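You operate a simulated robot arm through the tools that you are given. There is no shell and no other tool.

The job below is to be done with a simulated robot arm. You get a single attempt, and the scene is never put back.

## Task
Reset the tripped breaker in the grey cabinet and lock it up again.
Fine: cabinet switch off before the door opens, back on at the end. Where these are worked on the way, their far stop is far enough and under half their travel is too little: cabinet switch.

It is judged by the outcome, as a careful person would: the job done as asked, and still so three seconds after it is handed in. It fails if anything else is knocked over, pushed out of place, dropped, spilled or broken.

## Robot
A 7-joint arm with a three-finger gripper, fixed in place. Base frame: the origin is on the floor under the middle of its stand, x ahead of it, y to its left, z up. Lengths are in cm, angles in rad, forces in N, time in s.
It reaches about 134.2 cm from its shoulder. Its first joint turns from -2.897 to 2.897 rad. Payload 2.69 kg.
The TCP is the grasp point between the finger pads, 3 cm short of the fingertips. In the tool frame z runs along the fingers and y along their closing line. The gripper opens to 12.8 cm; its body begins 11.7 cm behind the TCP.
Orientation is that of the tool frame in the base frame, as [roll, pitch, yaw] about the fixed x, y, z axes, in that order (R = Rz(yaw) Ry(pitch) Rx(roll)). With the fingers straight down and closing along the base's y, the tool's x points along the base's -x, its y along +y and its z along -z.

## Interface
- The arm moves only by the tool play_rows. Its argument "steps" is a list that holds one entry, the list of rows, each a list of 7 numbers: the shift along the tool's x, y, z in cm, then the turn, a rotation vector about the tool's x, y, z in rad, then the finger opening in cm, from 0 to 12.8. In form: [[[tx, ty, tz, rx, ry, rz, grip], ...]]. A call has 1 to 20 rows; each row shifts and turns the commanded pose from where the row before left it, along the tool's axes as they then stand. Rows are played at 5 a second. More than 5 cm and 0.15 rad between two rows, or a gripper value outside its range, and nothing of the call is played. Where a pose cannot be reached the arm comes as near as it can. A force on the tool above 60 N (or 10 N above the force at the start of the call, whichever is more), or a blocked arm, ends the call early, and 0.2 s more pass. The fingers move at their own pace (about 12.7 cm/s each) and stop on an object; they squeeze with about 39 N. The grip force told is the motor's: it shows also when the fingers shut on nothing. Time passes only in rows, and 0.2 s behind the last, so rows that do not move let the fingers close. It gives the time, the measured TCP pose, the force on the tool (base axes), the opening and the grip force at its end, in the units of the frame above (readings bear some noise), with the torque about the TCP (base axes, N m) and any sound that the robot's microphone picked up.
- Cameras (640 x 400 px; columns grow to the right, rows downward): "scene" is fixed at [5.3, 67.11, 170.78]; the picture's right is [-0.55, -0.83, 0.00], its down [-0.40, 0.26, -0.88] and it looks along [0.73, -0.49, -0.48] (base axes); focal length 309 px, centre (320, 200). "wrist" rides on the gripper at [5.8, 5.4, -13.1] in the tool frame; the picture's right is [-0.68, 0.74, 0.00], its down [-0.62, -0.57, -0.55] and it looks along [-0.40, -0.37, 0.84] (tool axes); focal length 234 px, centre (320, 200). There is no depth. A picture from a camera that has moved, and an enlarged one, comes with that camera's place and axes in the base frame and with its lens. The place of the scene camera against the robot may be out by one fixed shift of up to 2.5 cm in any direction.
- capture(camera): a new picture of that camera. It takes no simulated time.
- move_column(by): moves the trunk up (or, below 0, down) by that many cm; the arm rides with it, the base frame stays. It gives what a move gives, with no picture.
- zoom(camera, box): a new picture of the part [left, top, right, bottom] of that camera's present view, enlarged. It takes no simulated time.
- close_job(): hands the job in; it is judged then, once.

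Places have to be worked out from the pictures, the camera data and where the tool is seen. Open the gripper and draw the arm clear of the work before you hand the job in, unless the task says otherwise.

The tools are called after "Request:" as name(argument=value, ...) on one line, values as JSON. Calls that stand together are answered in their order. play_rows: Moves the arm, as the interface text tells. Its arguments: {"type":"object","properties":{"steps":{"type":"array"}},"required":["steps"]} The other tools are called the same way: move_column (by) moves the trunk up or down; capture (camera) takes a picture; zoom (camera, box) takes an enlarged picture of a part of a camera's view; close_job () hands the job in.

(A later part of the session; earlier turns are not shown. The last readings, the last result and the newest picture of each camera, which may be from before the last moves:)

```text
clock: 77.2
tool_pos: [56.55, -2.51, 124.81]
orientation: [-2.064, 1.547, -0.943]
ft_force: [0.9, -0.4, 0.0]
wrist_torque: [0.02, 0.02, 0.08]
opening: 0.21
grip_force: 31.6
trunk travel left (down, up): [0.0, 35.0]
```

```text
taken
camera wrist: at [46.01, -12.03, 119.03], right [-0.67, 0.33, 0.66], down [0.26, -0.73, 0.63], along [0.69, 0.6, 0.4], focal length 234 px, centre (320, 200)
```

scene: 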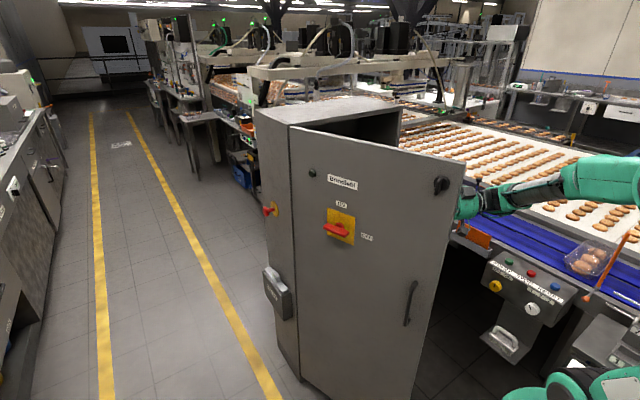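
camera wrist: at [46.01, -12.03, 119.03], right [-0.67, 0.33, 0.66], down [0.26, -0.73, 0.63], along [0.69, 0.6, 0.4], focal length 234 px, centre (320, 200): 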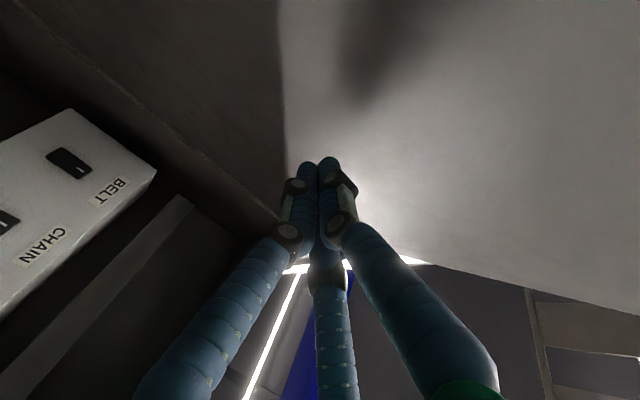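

The door is ~70° open. I push a bit further to about 85–90°.

Request:
play_rows(steps=[[[0, 2.05, 2.45, 0, 0, 0, 0], [0, 2.05, 2.45, 0, 0, 0, 0], [0, 2.05, 2.45, 0, 0, 0, 0], [0, 2.05, 2.45, 0, 0, 0, 0]]])

Request:
capture(camera="scene")

Request:
capture(camera="wrist")

```text
clock: 78.2
tool_pos: [53.32, 9.89, 124.52]
orientation: [-2.058, 1.545, -0.939]
ft_force: [0.3, 0.1, 0.6]
wrist_torque: [-0.01, -0.02, 0.08]
opening: 0.23
grip_force: 31.0
trunk travel left (down, up): [0.0, 35.0]
```

```text
taken
```

scene: 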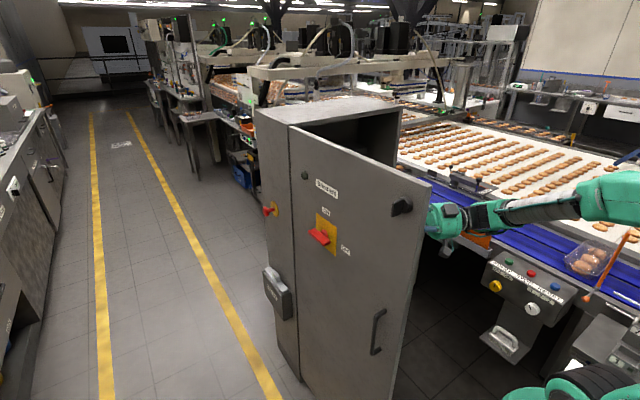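

```text
taken
camera wrist: at [42.82, 0.38, 118.7], right [-0.67, 0.34, 0.66], down [0.26, -0.73, 0.63], along [0.69, 0.6, 0.4], focal length 234 px, centre (320, 200)
```

wrist: 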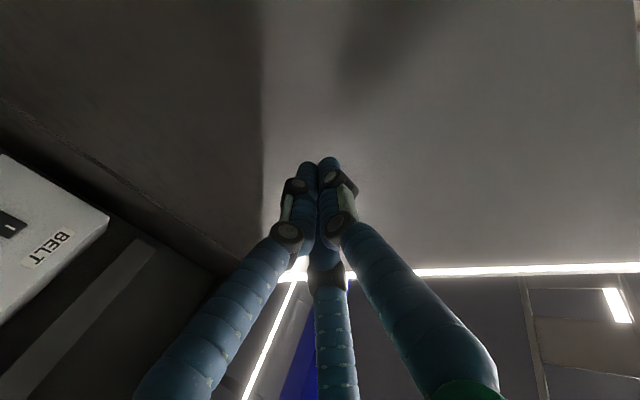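

The door is ~86° open. Breakers triangulate near x≈103, z≈102: ARMS y≈-22, CHAIN y≈-10, BELT y≈3. I withdraw the hand from the door and turn it forward to look inside.

Request:
play_rows(steps=[[[0.8, -2.82, -3.08, 0, 0, 0, 0], [0.8, -2.82, -3.08, 0, 0, 0, 0], [0.8, -2.82, -3.08, 0, 0, 0, 0], [0.8, -2.82, -3.08, 0, 0, 0, 0], [0.8, -2.82, -3.08, 0, 0, 0, 0], [0, -1.79, 0.2, 0.14, 0, 0, 0], [0, -1.74, 0.45, 0.14, 0, 0, 0], [0, -1.67, 0.69, 0.14, 0, 0, 0], [0, -1.55, 0.91, 0.14, 0, 0, 0], [0, -1.41, 1.12, 0.14, 0, 0, 0], [0, -1.24, 1.31, 0.14, 0, 0, 0], [0, -1.05, 1.47, 0.14, 0, 0, 0], [0, -0.83, 1.6, 0.14, 0, 0, 0]]])

Request:
capture(camera="scene")

Request:
capture(camera="wrist")

```text
clock: 81.0
tool_pos: [72.92, -15.02, 121.32]
orientation: [-0.954, 1.547, -0.956]
ft_force: [-0.1, -0.5, 0.3]
wrist_torque: [-0.02, 0.04, 0.04]
opening: 0.23
grip_force: 31.3
trunk travel left (down, up): [0.0, 35.0]
```

```text
taken
```

scene: 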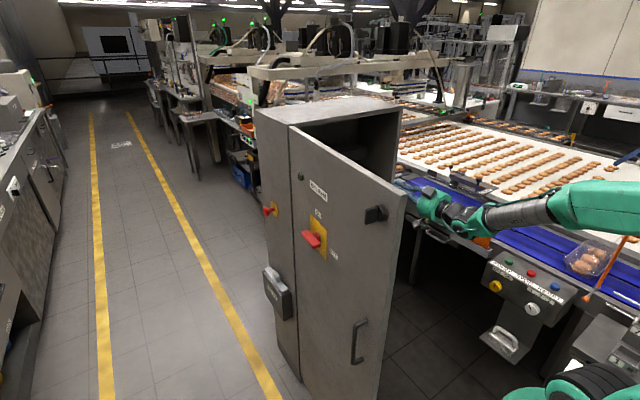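

```text
taken
camera wrist: at [59.84, -9.72, 115.2], right [-0.01, 0.75, 0.66], down [-0.56, -0.55, 0.62], along [0.83, -0.36, 0.42], focal length 234 px, centre (320, 200)
```

wrist: 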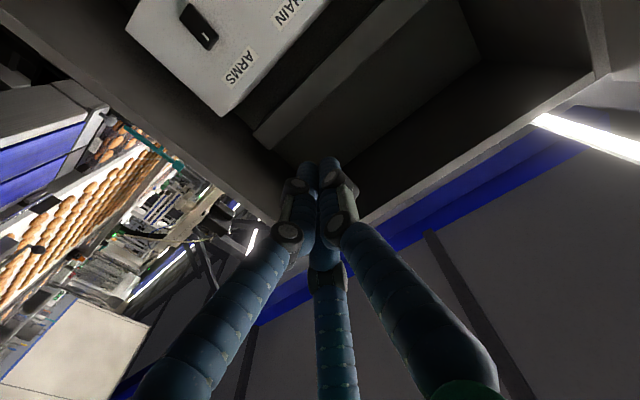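

The door coasted to ~95°, fine. I roll the hand by +90° so the camera looks from above, to see the breakers.

Request:
play_rows(steps=[[[0, 0, 0, 0, 0, 0.1428, 0], [0, 0, 0, 0, 0, 0.1428, 0], [0, 0, 0, 0, 0, 0.1428, 0], [0, 0, 0, 0, 0, 0.1428, 0], [0, 0, 0, 0, 0, 0.1428, 0], [0, 0, 0, 0, 0, 0.1428, 0], [0, 0, 0, 0, 0, 0.1428, 0], [0, 0, 0, 0, 0, 0.1428, 0], [0, 0, 0, 0, 0, 0.1428, 0], [0, 0, 0, 0, 0, 0.1428, 0], [0, 0, 0, 0, 0, 0.1428, 0]]])

Request:
capture(camera="wrist")

Request:
capture(camera="scene")

```text
clock: 83.5
tool_pos: [72.91, -14.86, 121.43]
orientation: [1.556, 0.02, 1.572]
ft_force: [0.0, -0.6, 0.7]
wrist_torque: [0.03, -0.02, -0.01]
opening: 0.21
grip_force: 31.4
trunk travel left (down, up): [0.0, 35.0]
```

```text
taken
camera wrist: at [59.71, -8.94, 126.51], right [-0.01, -0.66, 0.75], down [-0.54, -0.63, -0.56], along [0.84, -0.41, -0.35], focal length 234 px, centre (320, 200)
```

wrist: 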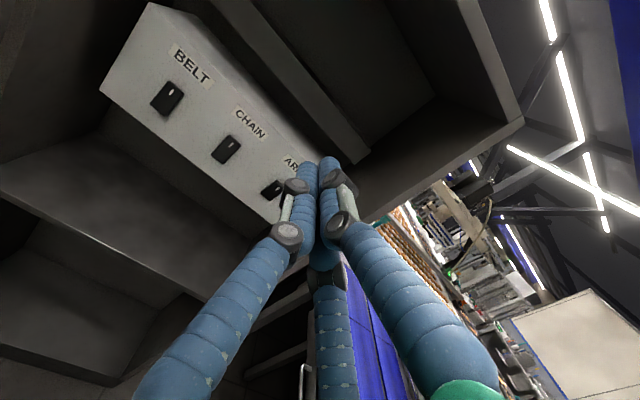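

```text
taken
```

scene: 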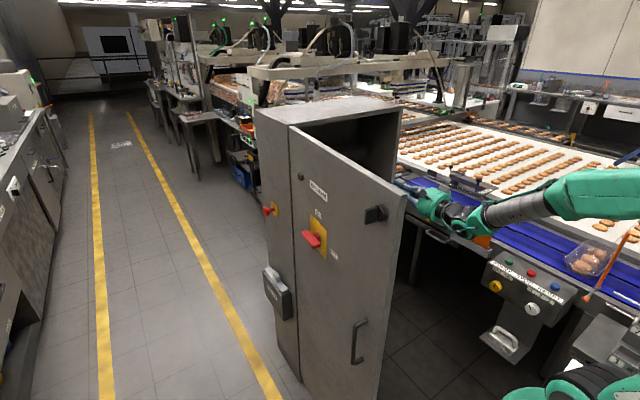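

The door is resting. Inside is a box with three breakers: BELT, CHAIN, ARMS. I zoom to see their toggle states.

Request:
zoom(camera="wrist", box=[100, 20, 320, 220])

Request:
zoom(camera="wrist", box=[140, 60, 200, 130])

Request:
zoom(camera="wrist", box=[200, 110, 260, 180])

Request:
zoom(camera="wrist", box=[250, 150, 310, 220])

```text
2.00 times, centred on (210, 120) of wrist
camera zoom: at [59.71, -8.94, 126.51], right [-0.01, -0.66, 0.75], down [-0.54, -0.63, -0.56], along [0.84, -0.41, -0.35], focal length 468 px, centre (540, 360)
```

zoom: 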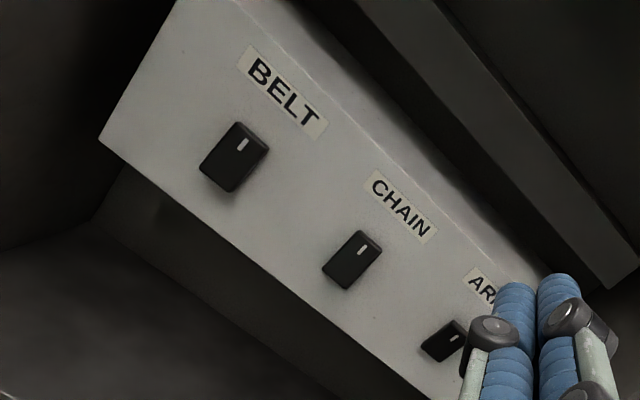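

```text
5.71 times, centred on (170, 95) of wrist
camera zoom: at [59.71, -8.94, 126.51], right [-0.01, -0.66, 0.75], down [-0.54, -0.63, -0.56], along [0.84, -0.41, -0.35], focal length 1338 px, centre (1177, 800)
```

zoom: 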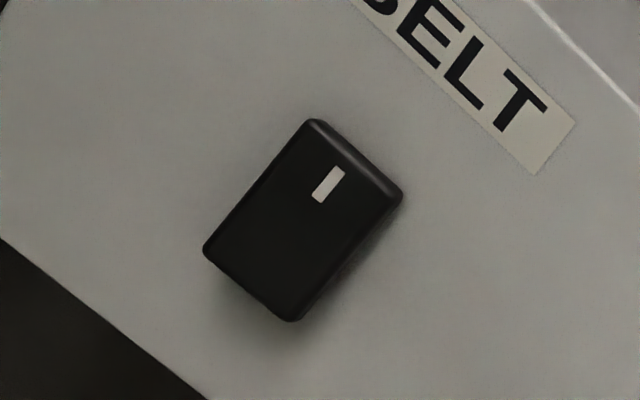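

```text
5.71 times, centred on (230, 145) of wrist
camera zoom: at [59.71, -8.94, 126.51], right [-0.01, -0.66, 0.75], down [-0.54, -0.63, -0.56], along [0.84, -0.41, -0.35], focal length 1338 px, centre (834, 514)
```

zoom: 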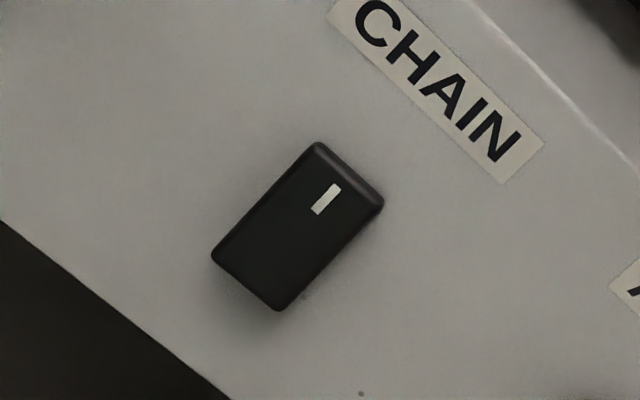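

```text
5.71 times, centred on (280, 185) of wrist
camera zoom: at [59.71, -8.94, 126.51], right [-0.01, -0.66, 0.75], down [-0.54, -0.63, -0.56], along [0.84, -0.41, -0.35], focal length 1338 px, centre (549, 286)
```

zoom: 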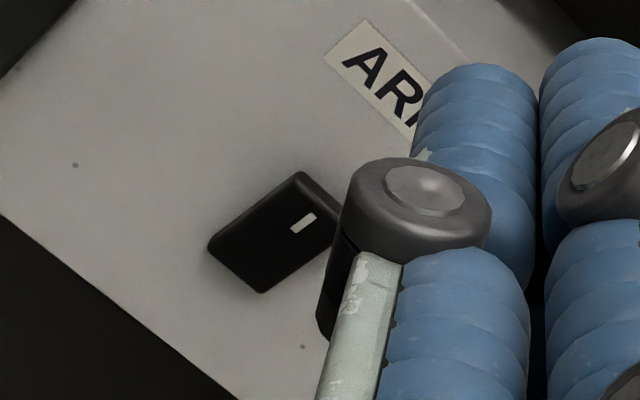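

Geometry suggests BELT and CHAIN have their top edges pressed in, while ARMS is tilted differently (top out). I shift right for an unobstructed, closer view of ARMS to confirm.

Request:
play_rows(steps=[[[-4, -1, 1.2, 0, 0, 0, 0], [-4, -1, 1.2, 0, 0, 0, 0], [-4, -1, 1.2, 0, 0, 0, 0], [-1, -1, 1.2, 0, 0, 0, 0]]])

Request:
capture(camera="wrist")

Request:
zoom(camera="wrist", box=[40, 0, 300, 180])

```text
clock: 84.5
tool_pos: [77.68, -27.99, 117.58]
orientation: [1.556, 0.021, 1.57]
ft_force: [0.0, -0.3, -0.8]
wrist_torque: [0.0, -0.02, -0.03]
opening: 0.23
grip_force: 31.1
trunk travel left (down, up): [0.0, 35.0]
```

```text
taken
camera wrist: at [64.48, -22.0, 122.77], right [-0.01, -0.66, 0.75], down [-0.54, -0.63, -0.56], along [0.84, -0.41, -0.35], focal length 234 px, centre (320, 200)
```

wrist: 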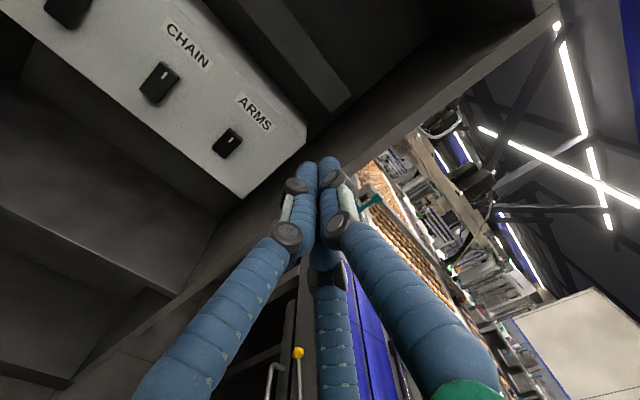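

```text
2.22 times, centred on (170, 90) of wrist
camera zoom: at [64.48, -22.0, 122.77], right [-0.01, -0.66, 0.75], down [-0.54, -0.63, -0.56], along [0.84, -0.41, -0.35], focal length 520 px, centre (653, 444)
```

zoom: 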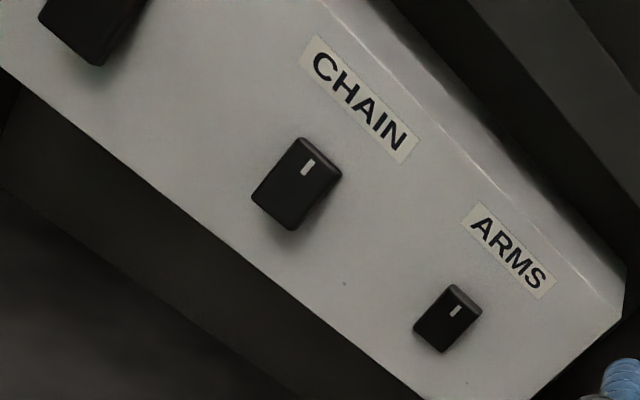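

Request:
zoom(camera="wrist", box=[200, 115, 260, 165])

Request:
zoom(camera="wrist", box=[130, 55, 190, 105])

Request:
zoom(camera="wrist", box=[35, 0, 110, 50])

```text
8.00 times, centred on (230, 140) of wrist
camera zoom: at [64.48, -22.0, 122.77], right [-0.01, -0.66, 0.75], down [-0.54, -0.63, -0.56], along [0.84, -0.41, -0.35], focal length 1873 px, centre (1040, 680)
```

zoom: 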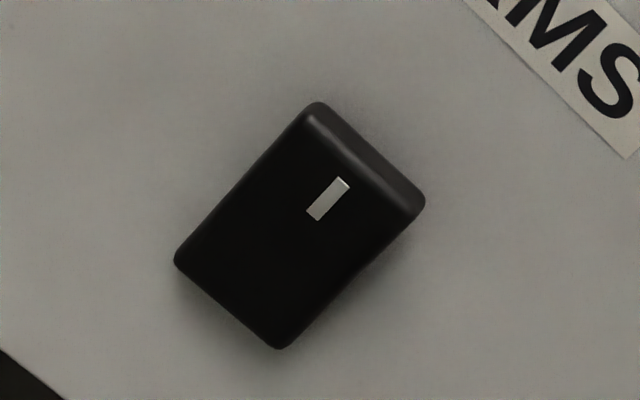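

```text
8.00 times, centred on (160, 80) of wrist
camera zoom: at [64.48, -22.0, 122.77], right [-0.01, -0.66, 0.75], down [-0.54, -0.63, -0.56], along [0.84, -0.41, -0.35], focal length 1873 px, centre (1600, 1160)
```

zoom: 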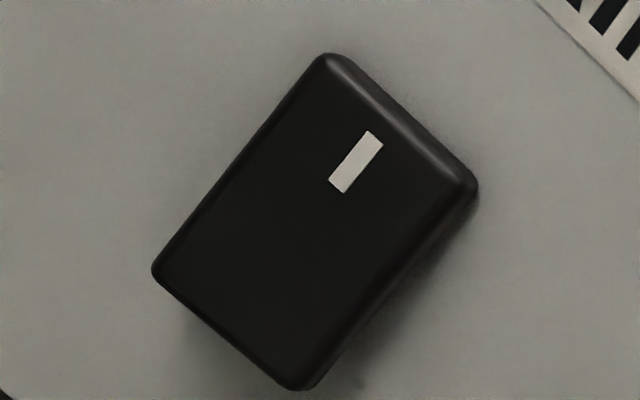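

```text
8.00 times, centred on (72, 25) of wrist
camera zoom: at [64.48, -22.0, 122.77], right [-0.01, -0.66, 0.75], down [-0.54, -0.63, -0.56], along [0.84, -0.41, -0.35], focal length 1873 px, centre (2300, 1600)
```

zoom: 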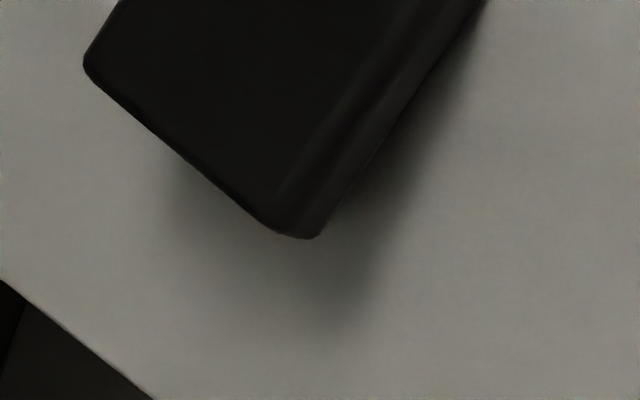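

ARMS sits in a mid/tripped tilt (top slightly out), while BELT and CHAIN have the top fully in (ON). I'll press ARMS fully OFF (bottom), then ON (top). I move the closed fingers in front of its lower half: y≈-21.5, z≈100.8.

Request:
play_rows(steps=[[[1.083, -2.8, 2.05, 0, 0, 0, 0], [1.083, -2.8, 2.05, 0, 0, 0, 0], [1.083, -2.8, 2.05, 0, 0, 0, 0], [1.083, -2.8, 2.05, 0, 0, 0, 0], [1.083, -2.8, 2.05, 0, 0, 0, 0], [1.083, -2.8, 2.05, 0, 0, 0, 0], [0, 0, 2.2, 0, 0, 0, 0], [0, 0, 2.2, 0, 0, 0, 0]]])

Request:
capture(camera="wrist")

Request:
zoom(camera="wrist", box=[220, 60, 420, 200])

Request:
capture(camera="scene")

```text
clock: 86.2
tool_pos: [94.7, -21.94, 100.99]
orientation: [1.556, 0.021, 1.572]
ft_force: [-0.6, -0.3, 0.2]
wrist_torque: [0.01, 0.04, 0.0]
opening: 0.2
grip_force: 31.8
trunk travel left (down, up): [0.0, 35.0]
```

```text
taken
camera wrist: at [81.49, -15.83, 106.06], right [-0.01, -0.66, 0.75], down [-0.54, -0.63, -0.56], along [0.84, -0.41, -0.35], focal length 234 px, centre (320, 200)
```

wrist: 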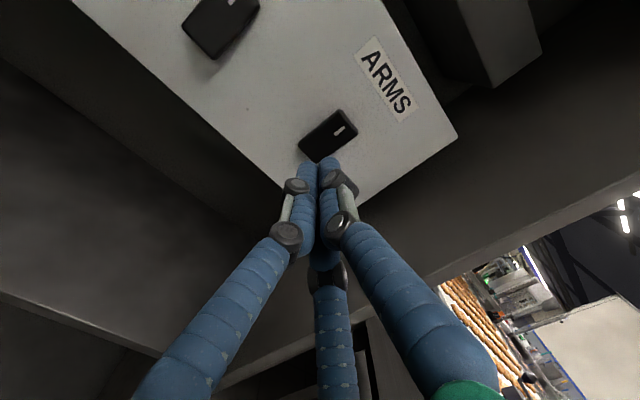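

```text
2.86 times, centred on (320, 130) of wrist
camera zoom: at [81.49, -15.83, 106.06], right [-0.01, -0.66, 0.75], down [-0.54, -0.63, -0.56], along [0.84, -0.41, -0.35], focal length 669 px, centre (320, 400)
```

zoom: 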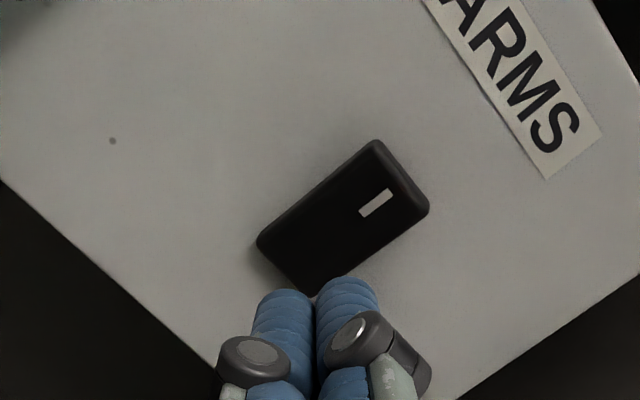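

```text
taken
```

scene: 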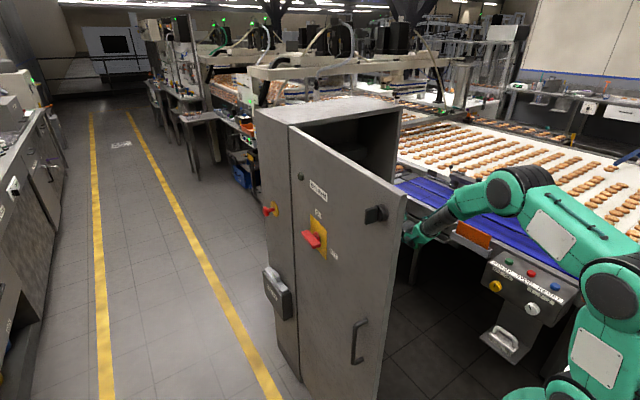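

The rocker's centre works out at y≈-21.4, z≈102.5. I adjust (left 0.5, down 0.4) and advance toward the lower half in small steps, watching force.

Request:
play_rows(steps=[[[0.5, -0.4, 1.0, 0, 0, 0, 0], [0, 0, 1.5, 0, 0, 0, 0], [0, 0, 1.0, 0, 0, 0, 0], [0, 0, 0.5, 0, 0, 0, 0], [0, 0, 0.4, 0, 0, 0, 0]]])

Request:
zoom(camera="wrist", box=[220, 60, 420, 200])

```text
clock: 87.5
tool_pos: [99.08, -21.36, 100.69]
orientation: [1.554, 0.02, 1.572]
ft_force: [-0.4, 0.3, 0.0]
wrist_torque: [-0.03, 0.01, 0.03]
opening: 0.23
grip_force: 31.8
trunk travel left (down, up): [0.0, 35.0]
```

```text
2.86 times, centred on (320, 130) of wrist
camera zoom: at [85.9, -15.29, 105.71], right [-0.01, -0.66, 0.75], down [-0.54, -0.63, -0.56], along [0.84, -0.41, -0.35], focal length 669 px, centre (320, 400)
```

zoom: 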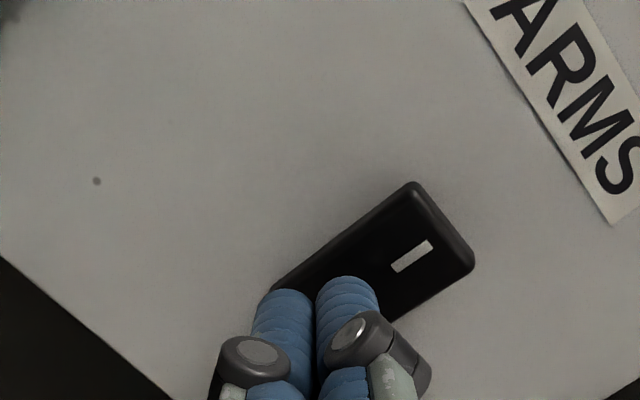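

No contact yet at x=99.1. I continue in 0.3 cm steps.

Request:
play_rows(steps=[[[0, 0, 0.3, 0, 0, 0, 0], [0, 0, 0.3, 0, 0, 0, 0], [0, 0, 0.3, 0, 0, 0, 0]]])

Request:
zoom(camera="wrist", box=[220, 60, 420, 200])

```text
clock: 88.2
tool_pos: [100.06, -21.44, 100.65]
orientation: [1.557, 0.02, 1.571]
ft_force: [-0.5, 0.9, 0.7]
wrist_torque: [0.01, 0.01, -0.01]
opening: 0.22
grip_force: 31.7
trunk travel left (down, up): [0.0, 35.0]
```

```text
2.86 times, centred on (320, 130) of wrist
camera zoom: at [86.82, -15.37, 105.72], right [-0.01, -0.66, 0.75], down [-0.54, -0.63, -0.56], along [0.84, -0.41, -0.35], focal length 669 px, centre (320, 400)
```

zoom: 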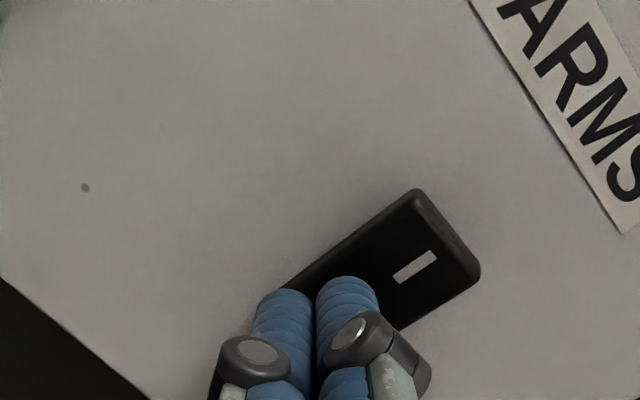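

Request:
play_rows(steps=[[[0, 0, 0.3, 0, 0, 0, 0], [0, 0, 0.3, 0, 0, 0, 0], [0, 0, 0.2, 0, 0, 0, 0]]])

Request:
zoom(camera="wrist", box=[220, 60, 420, 200])

```text
clock: 89.0
tool_pos: [100.75, -21.34, 100.58]
orientation: [1.557, 0.021, 1.571]
ft_force: [-2.5, 1.0, 0.6]
wrist_torque: [-0.03, -0.08, -0.01]
opening: 0.22
grip_force: 31.2
trunk travel left (down, up): [0.0, 35.0]
```

```text
2.86 times, centred on (320, 130) of wrist
camera zoom: at [87.66, -15.37, 105.78], right [-0.01, -0.66, 0.75], down [-0.54, -0.63, -0.56], along [0.84, -0.41, -0.35], focal length 669 px, centre (320, 400)
```

zoom: 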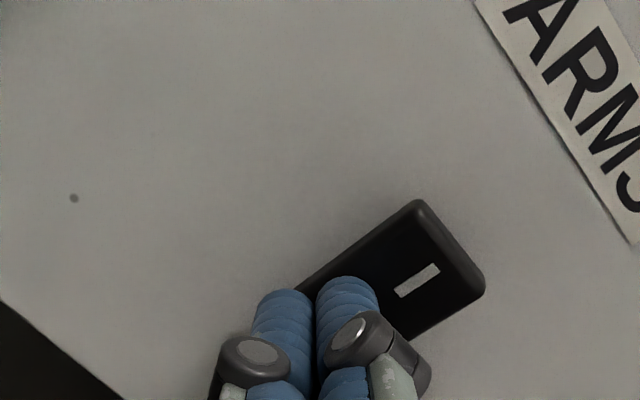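

First contact (-2.5 N). I keep pressing in 0.2 cm steps to drive the lower half fully in.

Request:
play_rows(steps=[[[0, 0, 0.2, 0, 0, 0, 0], [0, 0, 0.2, 0, 0, 0, 0], [0, 0, 0.2, 0, 0, 0, 0]]])

Request:
zoom(camera="wrist", box=[220, 60, 420, 200])

```text
clock: 89.8
tool_pos: [101.02, -21.43, 100.8]
orientation: [1.556, 0.021, 1.571]
ft_force: [-45.5, 5.7, 13.0]
wrist_torque: [-0.04, -0.98, 0.05]
opening: 0.61
grip_force: 31.3
trunk travel left (down, up): [0.0, 35.0]
stopped in row 3: the force on the tool passed its limit at 65 N (the readings are from after the stop); the commanded pose is now the measured one
```

```text
2.86 times, centred on (320, 130) of wrist
camera zoom: at [87.76, -15.37, 105.86], right [-0.01, -0.66, 0.75], down [-0.54, -0.63, -0.56], along [0.84, -0.41, -0.35], focal length 669 px, centre (320, 400)
```

zoom: 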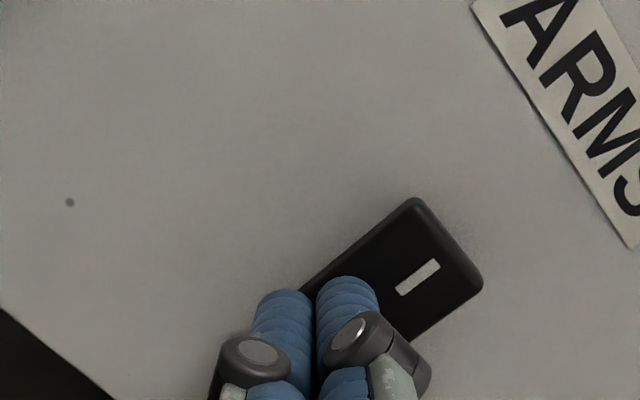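

It reached a hard stop (~60 N at x=101), so the lower half is fully in. I back off 4 cm, move up 3.5 cm to the upper half, and approach again.

Request:
play_rows(steps=[[[0, 0, -1.5, 0, 0, 0, 0], [0, 0, -2.5, 0, 0, 0, 0], [0, 1.7, 0, 0, 0, 0, 0], [0, 1.7, 0, 0, 0, 0, 0]]])

Request:
zoom(camera="wrist", box=[200, 60, 440, 220])

```text
clock: 90.8
tool_pos: [97.22, -21.33, 103.81]
orientation: [1.558, 0.021, 1.569]
ft_force: [0.8, -0.3, 0.1]
wrist_torque: [0.02, -0.05, 0.02]
opening: 0.24
grip_force: 31.0
trunk travel left (down, up): [0.0, 35.0]
```

```text
2.50 times, centred on (320, 140) of wrist
camera zoom: at [84.14, -15.4, 108.94], right [-0.01, -0.66, 0.75], down [-0.54, -0.63, -0.56], along [0.84, -0.41, -0.35], focal length 585 px, centre (320, 350)
```

zoom: 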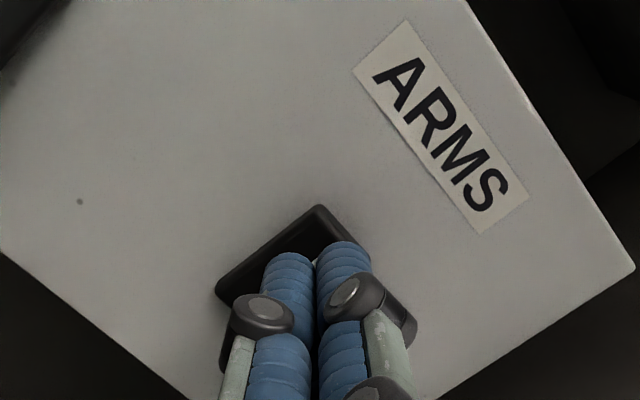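

Geometry matches well. I raise 0.4 cm more and approach the upper half.

Request:
play_rows(steps=[[[0, 0.4, 0.5, 0, 0, 0, 0], [0, 0, 1.0, 0, 0, 0, 0], [0, 0, 0.5, 0, 0, 0, 0], [0, 0, 0.3, 0, 0, 0, 0]]])

Request:
zoom(camera="wrist", box=[200, 60, 440, 220])

```text
clock: 91.8
tool_pos: [99.48, -21.18, 104.31]
orientation: [1.559, 0.019, 1.567]
ft_force: [-0.1, 0.5, -0.1]
wrist_torque: [-0.05, 0.01, -0.01]
opening: 0.23
grip_force: 31.0
trunk travel left (down, up): [0.0, 35.0]
```

```text
2.50 times, centred on (320, 140) of wrist
camera zoom: at [86.35, -15.28, 109.35], right [-0.01, -0.66, 0.75], down [-0.54, -0.63, -0.56], along [0.84, -0.41, -0.35], focal length 585 px, centre (320, 350)
```

zoom: 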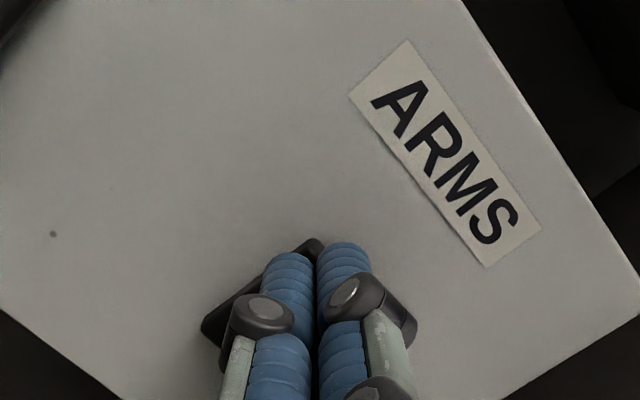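

Still free. I press on in 0.25 cm steps on the upper half.

Request:
play_rows(steps=[[[0, 0, 0.25, 0, 0, 0, 0], [0, 0, 0.25, 0, 0, 0, 0], [0, 0, 0.25, 0, 0, 0, 0]]])

Request:
zoom(camera="wrist", box=[200, 60, 440, 220])

```text
clock: 92.6
tool_pos: [100.29, -21.36, 104.21]
orientation: [1.558, 0.018, 1.569]
ft_force: [0.3, -0.1, 0.6]
wrist_torque: [-0.02, -0.01, -0.01]
opening: 0.21
grip_force: 30.8
trunk travel left (down, up): [0.0, 35.0]
```

```text
2.50 times, centred on (320, 140) of wrist
camera zoom: at [87.07, -15.32, 109.33], right [-0.01, -0.66, 0.75], down [-0.54, -0.63, -0.56], along [0.84, -0.41, -0.35], focal length 585 px, centre (320, 350)
```

zoom: 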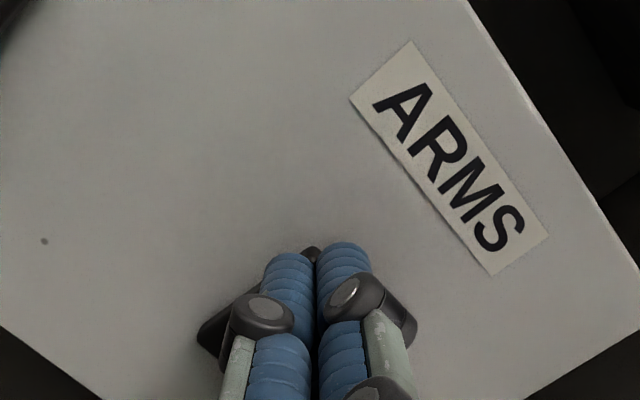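

Request:
play_rows(steps=[[[0, 0, 0.25, 0, 0, 0, 0], [0, 0, 0.25, 0, 0, 0, 0], [0, 0, 0.2, 0, 0, 0, 0]]])

Request:
zoom(camera="wrist", box=[200, 60, 440, 220])

```text
clock: 93.4
tool_pos: [100.86, -21.22, 104.29]
orientation: [1.559, 0.018, 1.568]
ft_force: [-0.3, 0.2, -0.9]
wrist_torque: [-0.03, -0.01, -0.02]
opening: 0.21
grip_force: 31.6
trunk travel left (down, up): [0.0, 35.0]
```

```text
2.50 times, centred on (320, 140) of wrist
camera zoom: at [87.74, -15.29, 109.35], right [-0.01, -0.66, 0.75], down [-0.54, -0.63, -0.56], along [0.84, -0.41, -0.35], focal length 585 px, centre (320, 350)
```

zoom: 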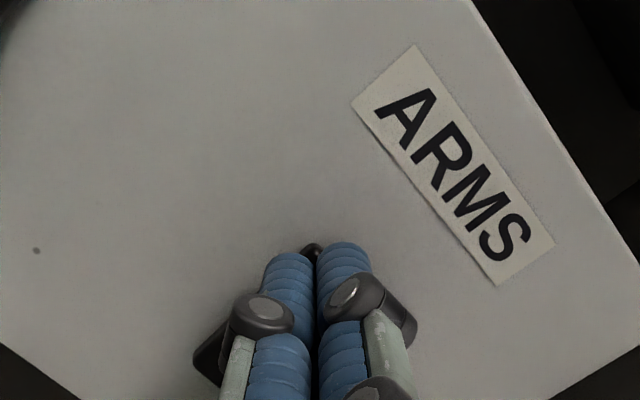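

Request:
play_rows(steps=[[[0, 0, 0.25, 0, 0, 0, 0], [0, 0, 0.25, 0, 0, 0, 0], [0, 0, 0.2, 0, 0, 0, 0]]])

Request:
zoom(camera="wrist", box=[200, 60, 440, 220])

```text
clock: 94.2
tool_pos: [101.16, -21.19, 104.13]
orientation: [1.56, 0.02, 1.568]
ft_force: [-47.3, 8.5, 10.7]
wrist_torque: [0.08, 0.24, -0.18]
opening: 0.21
grip_force: 32.3
trunk travel left (down, up): [0.0, 35.0]
stopped in row 3: the force on the tool passed its limit at 68 N (the readings are from after the stop); the commanded pose is now the measured one
```

```text
2.50 times, centred on (320, 140) of wrist
camera zoom: at [88.0, -15.26, 109.35], right [-0.01, -0.66, 0.75], down [-0.54, -0.63, -0.56], along [0.84, -0.41, -0.35], focal length 585 px, centre (320, 350)
```

zoom: 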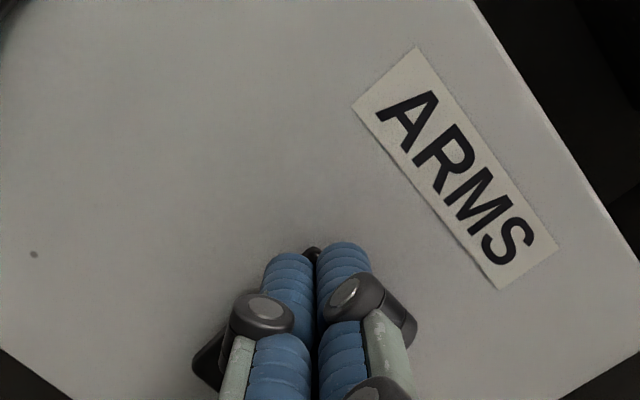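

Hard stop at x≈101.2. I back off and look at the ARMS rocker's state compared with CHAIN.

Request:
play_rows(steps=[[[0, 0, -2, 0, 0, 0, 0], [-2, 1, -4, 0, 0, 0, 0], [-2, 3, -4, 0, 0, 0, 0], [-2, 3, -4, 0, 0, 0, 0], [-1, 3, -4, 0, 0, 0, 0], [0, 3, -4, 0, 0, 0, 0]]])

Request:
capture(camera="wrist")

```text
refused: row 3 steps farther than a row can; nothing moved
```

```text
taken
camera wrist: at [88.0, -15.26, 109.35], right [-0.01, -0.66, 0.75], down [-0.54, -0.63, -0.56], along [0.84, -0.41, -0.35], focal length 234 px, centre (320, 200)
```

wrist: 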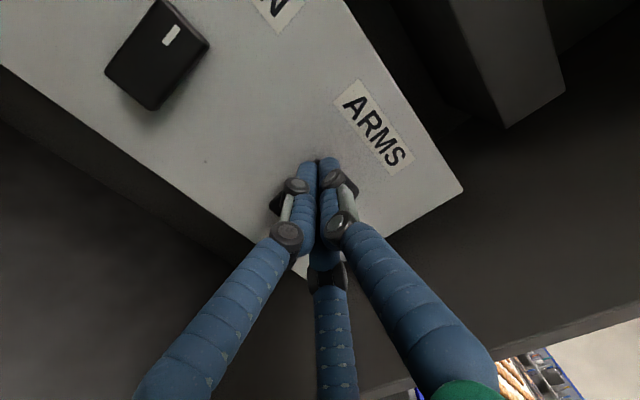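

One row was too long, so nothing moved. I repeat the retreat with shorter rows.

Request:
play_rows(steps=[[[0, 0, -2, 0, 0, 0, 0], [-1, 1, -3, 0, 0, 0, 0], [-1, 2, -4, 0, 0, 0, 0], [-1, 2, -4, 0, 0, 0, 0], [-1, 2, -4, 0, 0, 0, 0], [-1, 3, -3, 0, 0, 0, 0], [-1, 3, -3, 0, 0, 0, 0]]])

Request:
capture(camera="wrist")

Request:
zoom(camera="wrist", box=[60, 0, 320, 180])

```text
clock: 95.8
tool_pos: [78.41, -26.88, 116.7]
orientation: [1.563, 0.02, 1.568]
ft_force: [0.9, -0.2, -0.2]
wrist_torque: [-0.01, -0.07, 0.01]
opening: 0.18
grip_force: 31.2
trunk travel left (down, up): [0.0, 35.0]
```

```text
taken
camera wrist: at [65.2, -20.94, 121.82], right [-0.01, -0.66, 0.75], down [-0.55, -0.63, -0.56], along [0.84, -0.41, -0.36], focal length 234 px, centre (320, 200)
```

wrist: 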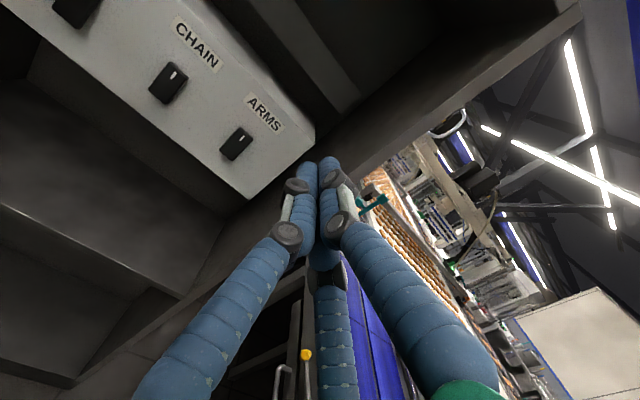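

```text
2.22 times, centred on (190, 90) of wrist
camera zoom: at [65.2, -20.94, 121.82], right [-0.01, -0.66, 0.75], down [-0.55, -0.63, -0.56], along [0.84, -0.41, -0.36], focal length 520 px, centre (609, 444)
```

zoom: 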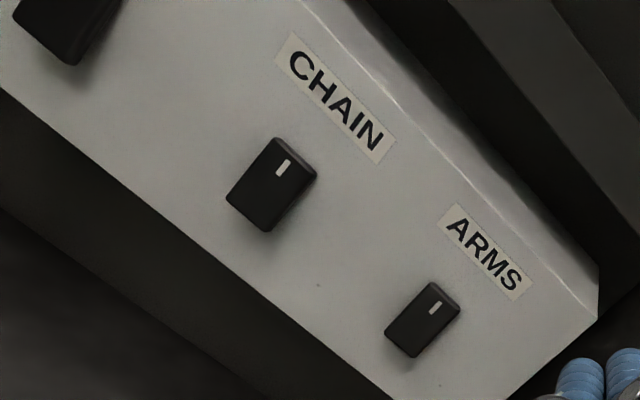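

Request:
zoom(camera="wrist", box=[205, 120, 265, 170])

Request:
zoom(camera="wrist", box=[140, 55, 200, 105])

```text
8.00 times, centred on (235, 145) of wrist
camera zoom: at [65.2, -20.94, 121.82], right [-0.01, -0.66, 0.75], down [-0.55, -0.63, -0.56], along [0.84, -0.41, -0.36], focal length 1873 px, centre (1000, 640)
```

zoom: 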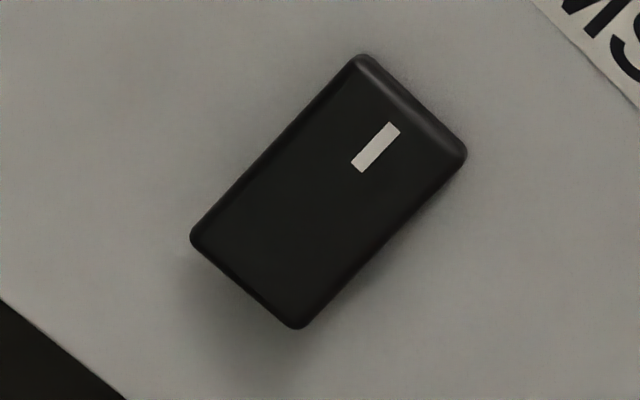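

```text
8.00 times, centred on (170, 80) of wrist
camera zoom: at [65.2, -20.94, 121.82], right [-0.01, -0.66, 0.75], down [-0.55, -0.63, -0.56], along [0.84, -0.41, -0.36], focal length 1873 px, centre (1520, 1160)
```

zoom: 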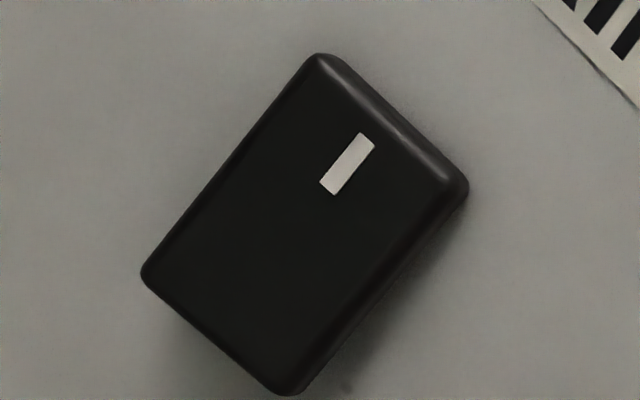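

ARMS now shows the same tilt as CHAIN (top in), so it is reset ON. Next I close the door: retreat, roll back, raise the trunk, and go tool-down so the fingers can push on the outer face from above.

Request:
play_rows(steps=[[[0, 0, -0.7, 0, 0, -0.1428, 0], [0, 0, -0.7, 0, 0, -0.1428, 0], [0, 0, -0.7, 0, 0, -0.1428, 0], [0, 0, -0.7, 0, 0, -0.1428, 0], [0, 0, -0.7, 0, 0, -0.1428, 0], [0, 0, -0.7, 0, 0, -0.1428, 0], [0, 0, -0.7, 0, 0, -0.1428, 0], [0, 0, -0.7, 0, 0, -0.1428, 0], [0, 0, -0.7, 0, 0, -0.1428, 0], [0, 0, -0.7, 0, 0, -0.1428, 0], [0, 0, -0.7, 0, 0, -0.1428, 0]]])

Request:
move_column(by=25)

Request:
capture(camera="scene")

```text
clock: 98.2
tool_pos: [70.65, -26.9, 116.64]
orientation: [-1.181, 1.549, -1.181]
ft_force: [-0.2, 0.4, 0.8]
wrist_torque: [0.03, -0.02, 0.01]
opening: 0.21
grip_force: 31.6
trunk travel left (down, up): [0.0, 35.0]
```

```text
clock: 100.8
tool_pos: [70.67, -27.01, 141.78]
orientation: [-1.138, 1.551, -1.139]
ft_force: [0.2, -0.2, -0.1]
wrist_torque: [0.05, 0.0, -0.02]
opening: 0.19
grip_force: 31.3
trunk travel left (down, up): [-25.0, 10.0]
```

```text
taken
```

scene: 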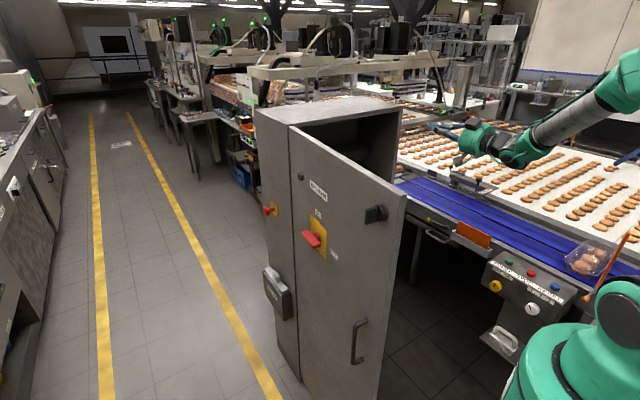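

Now I pitch the tool down and raise it above door-top height.

Request:
play_rows(steps=[[[0, 0, 0, 0, 0.1428, 0, 0], [0, 0, 0, 0, 0.1428, 0, 0], [0, 0, 0, 0, 0.1428, 0, 0], [0, 0, 0, 0, 0.1428, 0, 0], [0, 0, 0, 0, 0.1428, 0, 0], [0, 0, 0, 0, 0.1428, 0, 0], [0, 0, 0, 0, 0.1428, 0, 0], [0, 0, 0, 0, 0.1428, 0, 0], [0, 0, 0, 0, 0.1428, 0, 0], [0, 0, 0, 0, 0.1428, 0, 0], [0, 0, 0, 0, 0.1428, 0, 0], [0, 0, -4, 0, 0, 0, 0], [0, 0, -4, 0, 0, 0, 0], [0, 0, -4, 0, 0, 0, 0]]])

Request:
capture(camera="wrist")

```text
clock: 103.8
tool_pos: [70.57, -26.65, 153.5]
orientation: [-3.124, 0.007, 3.141]
ft_force: [0.3, -0.2, -0.3]
wrist_torque: [0.0, 0.04, 0.0]
opening: 0.23
grip_force: 31.8
trunk travel left (down, up): [-25.0, 10.0]
```

```text
taken
camera wrist: at [64.63, -21.08, 166.47], right [0.68, 0.74, -0.01], down [0.61, -0.56, 0.56], along [0.41, -0.39, -0.83], focal length 234 px, centre (320, 200)
```

wrist: 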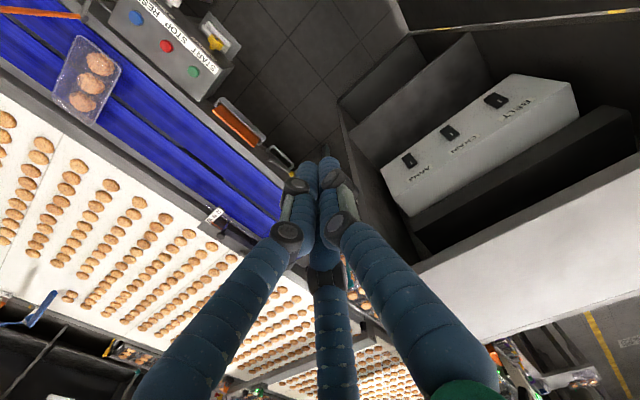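

From above I get a nice view of all three rockers; I zoom to verify they match now.

Request:
zoom(camera="wrist", box=[370, 70, 590, 220])

```text
2.67 times, centred on (480, 145) of wrist
camera zoom: at [64.63, -21.08, 166.47], right [0.68, 0.74, -0.01], down [0.61, -0.56, 0.56], along [0.41, -0.39, -0.83], focal length 624 px, centre (-107, 347)
```

zoom: 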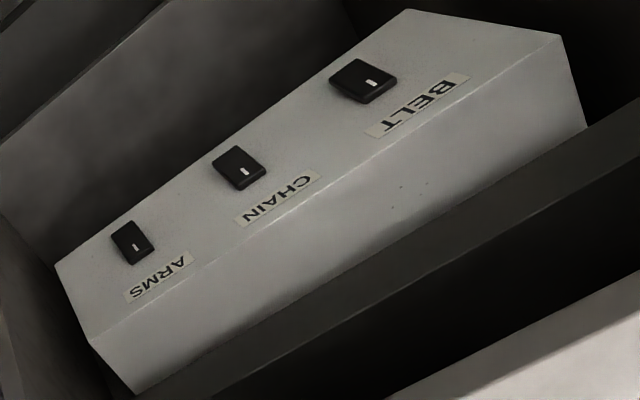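

All three match. I now move the hand over the door's top to its outer (left) side, staying above z≈150.

Request:
play_rows(steps=[[[1.43, 4.5, 0, 0, 0, 0, 0], [1.43, 4.5, 0, 0, 0, 0, 0], [1.43, 4.5, 0, 0, 0, 0, 0], [1.43, 4.5, 0, 0, 0, 0, 0], [1.43, 4.5, 0, 0, 0, 0, 0], [1.43, 4.5, 0, 0, 0, 0, 0], [1.43, 4.5, 0, 0, 0, 0, 0], [1.43, 4.5, 0, 0, 0, 0, 0], [1.43, 4.5, 0, 0, 0, 0, 0], [1.43, 4.5, 0, 0, 0, 0, 0], [1.43, 4.5, 0, 0, 0, 0, 0], [1.43, 4.5, 0, 0, 0, 0, 0], [1.43, 4.5, 0, 0, 0, 0, 0]]])

Request:
capture(camera="scene")

Request:
capture(camera="wrist")

```text
clock: 106.6
tool_pos: [51.99, 31.87, 152.52]
orientation: [-3.121, 0.009, 3.14]
ft_force: [-0.3, 0.6, 0.8]
wrist_torque: [-0.03, 0.0, 0.01]
opening: 0.22
grip_force: 31.1
trunk travel left (down, up): [-25.0, 10.0]
```

```text
taken
```

scene: 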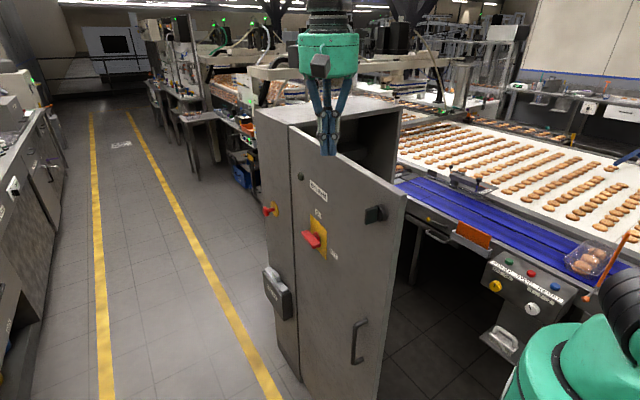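

```text
taken
camera wrist: at [45.94, 37.5, 165.36], right [0.68, 0.74, -0.01], down [0.61, -0.56, 0.56], along [0.41, -0.39, -0.83], focal length 234 px, centre (320, 200)
```

wrist: 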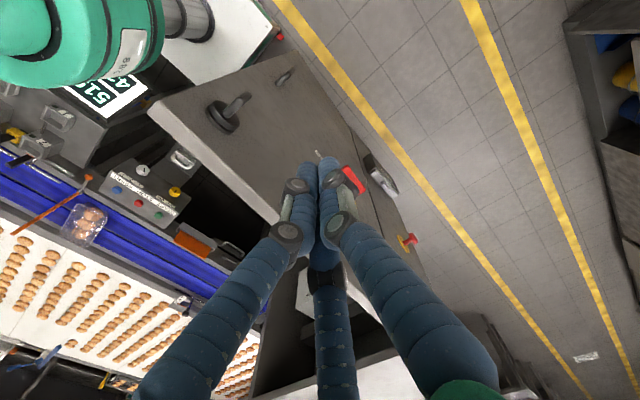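

The fingers are left of the door's outer face, above it. I shift slightly forward (away from the latch knob) and lower to z≈137.

Request:
play_rows(steps=[[[-4, 0, 0, 0, 0, 0, 0], [0, 0, 4, 0, 0, 0, 0], [0, 0, 4, 0, 0, 0, 0], [0, 0, 4, 0, 0, 0, 0], [0, 0, 3.5, 0, 0, 0, 0]]])

Request:
capture(camera="scene")

Request:
capture(camera="wrist")

```text
clock: 107.8
tool_pos: [56.22, 31.54, 136.98]
orientation: [-3.124, 0.01, 3.139]
ft_force: [-0.3, 0.7, 0.4]
wrist_torque: [-0.01, 0.01, -0.02]
opening: 0.2
grip_force: 31.2
trunk travel left (down, up): [-25.0, 10.0]
```

```text
taken
```

scene: 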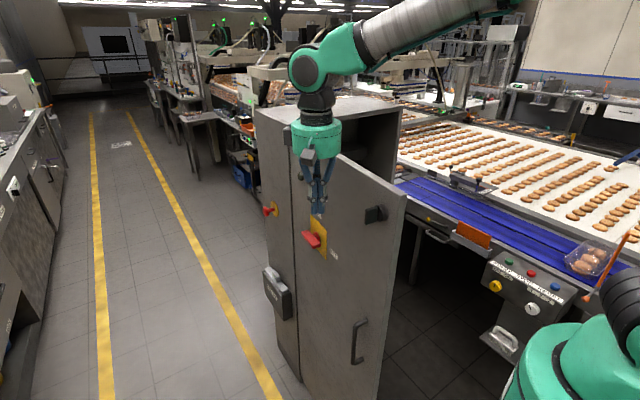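

```text
taken
camera wrist: at [50.3, 37.13, 149.93], right [0.68, 0.74, -0.01], down [0.61, -0.56, 0.57], along [0.41, -0.39, -0.82], focal length 234 px, centre (320, 200)
```

wrist: 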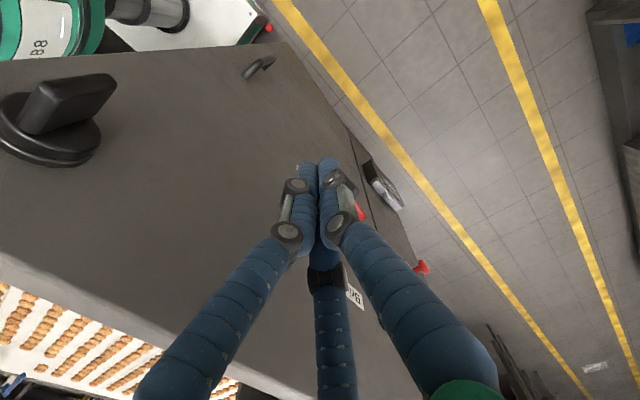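

The fingers hang beside the outer face. I sweep right along the door's closing arc, first to about 57°.

Request:
play_rows(steps=[[[-0.47, -2.37, 0, 0, 0, 0, 0], [-0.47, -2.37, 0, 0, 0, 0, 0], [-0.47, -2.37, 0, 0, 0, 0, 0], [0.15, -2.55, 0, 0, 0, 0, 0], [0.15, -2.55, 0, 0, 0, 0, 0], [0.15, -2.55, 0, 0, 0, 0, 0], [0.15, -2.55, 0, 0, 0, 0, 0], [-0.43, -2.5, 0, 0, 0, 0, 0], [-0.43, -2.5, 0, 0, 0, 0, 0], [-0.43, -2.5, 0, 0, 0, 0, 0], [-0.9, -2.37, 0, 0, 0, 0, 0], [-0.9, -2.37, 0, 0, 0, 0, 0], [-0.9, -2.37, 0, 0, 0, 0, 0]]])

Request:
capture(camera="scene")

Request:
capture(camera="wrist")

```text
clock: 110.6
tool_pos: [60.97, -0.4, 137.75]
orientation: [-3.122, 0.009, 3.14]
ft_force: [0.1, -0.8, 0.0]
wrist_torque: [-0.01, -0.02, 0.0]
opening: 0.2
grip_force: 32.2
trunk travel left (down, up): [-25.0, 10.0]
```

```text
taken
```

scene: 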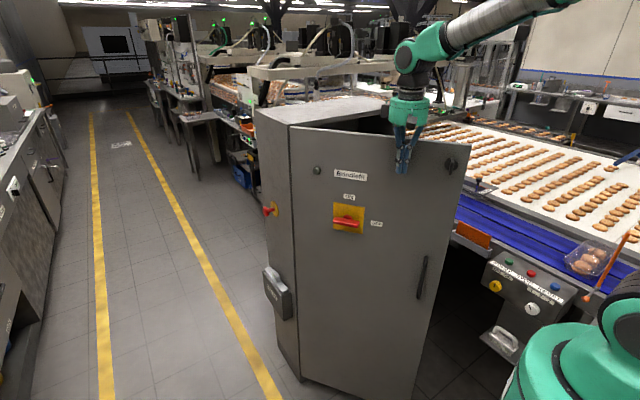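

```text
taken
camera wrist: at [54.98, 5.17, 150.53], right [0.68, 0.74, -0.01], down [0.61, -0.56, 0.56], along [0.41, -0.39, -0.83], focal length 234 px, centre (320, 200)
```

wrist: 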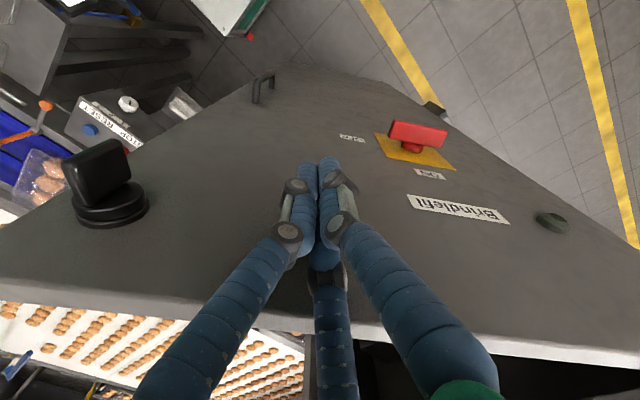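

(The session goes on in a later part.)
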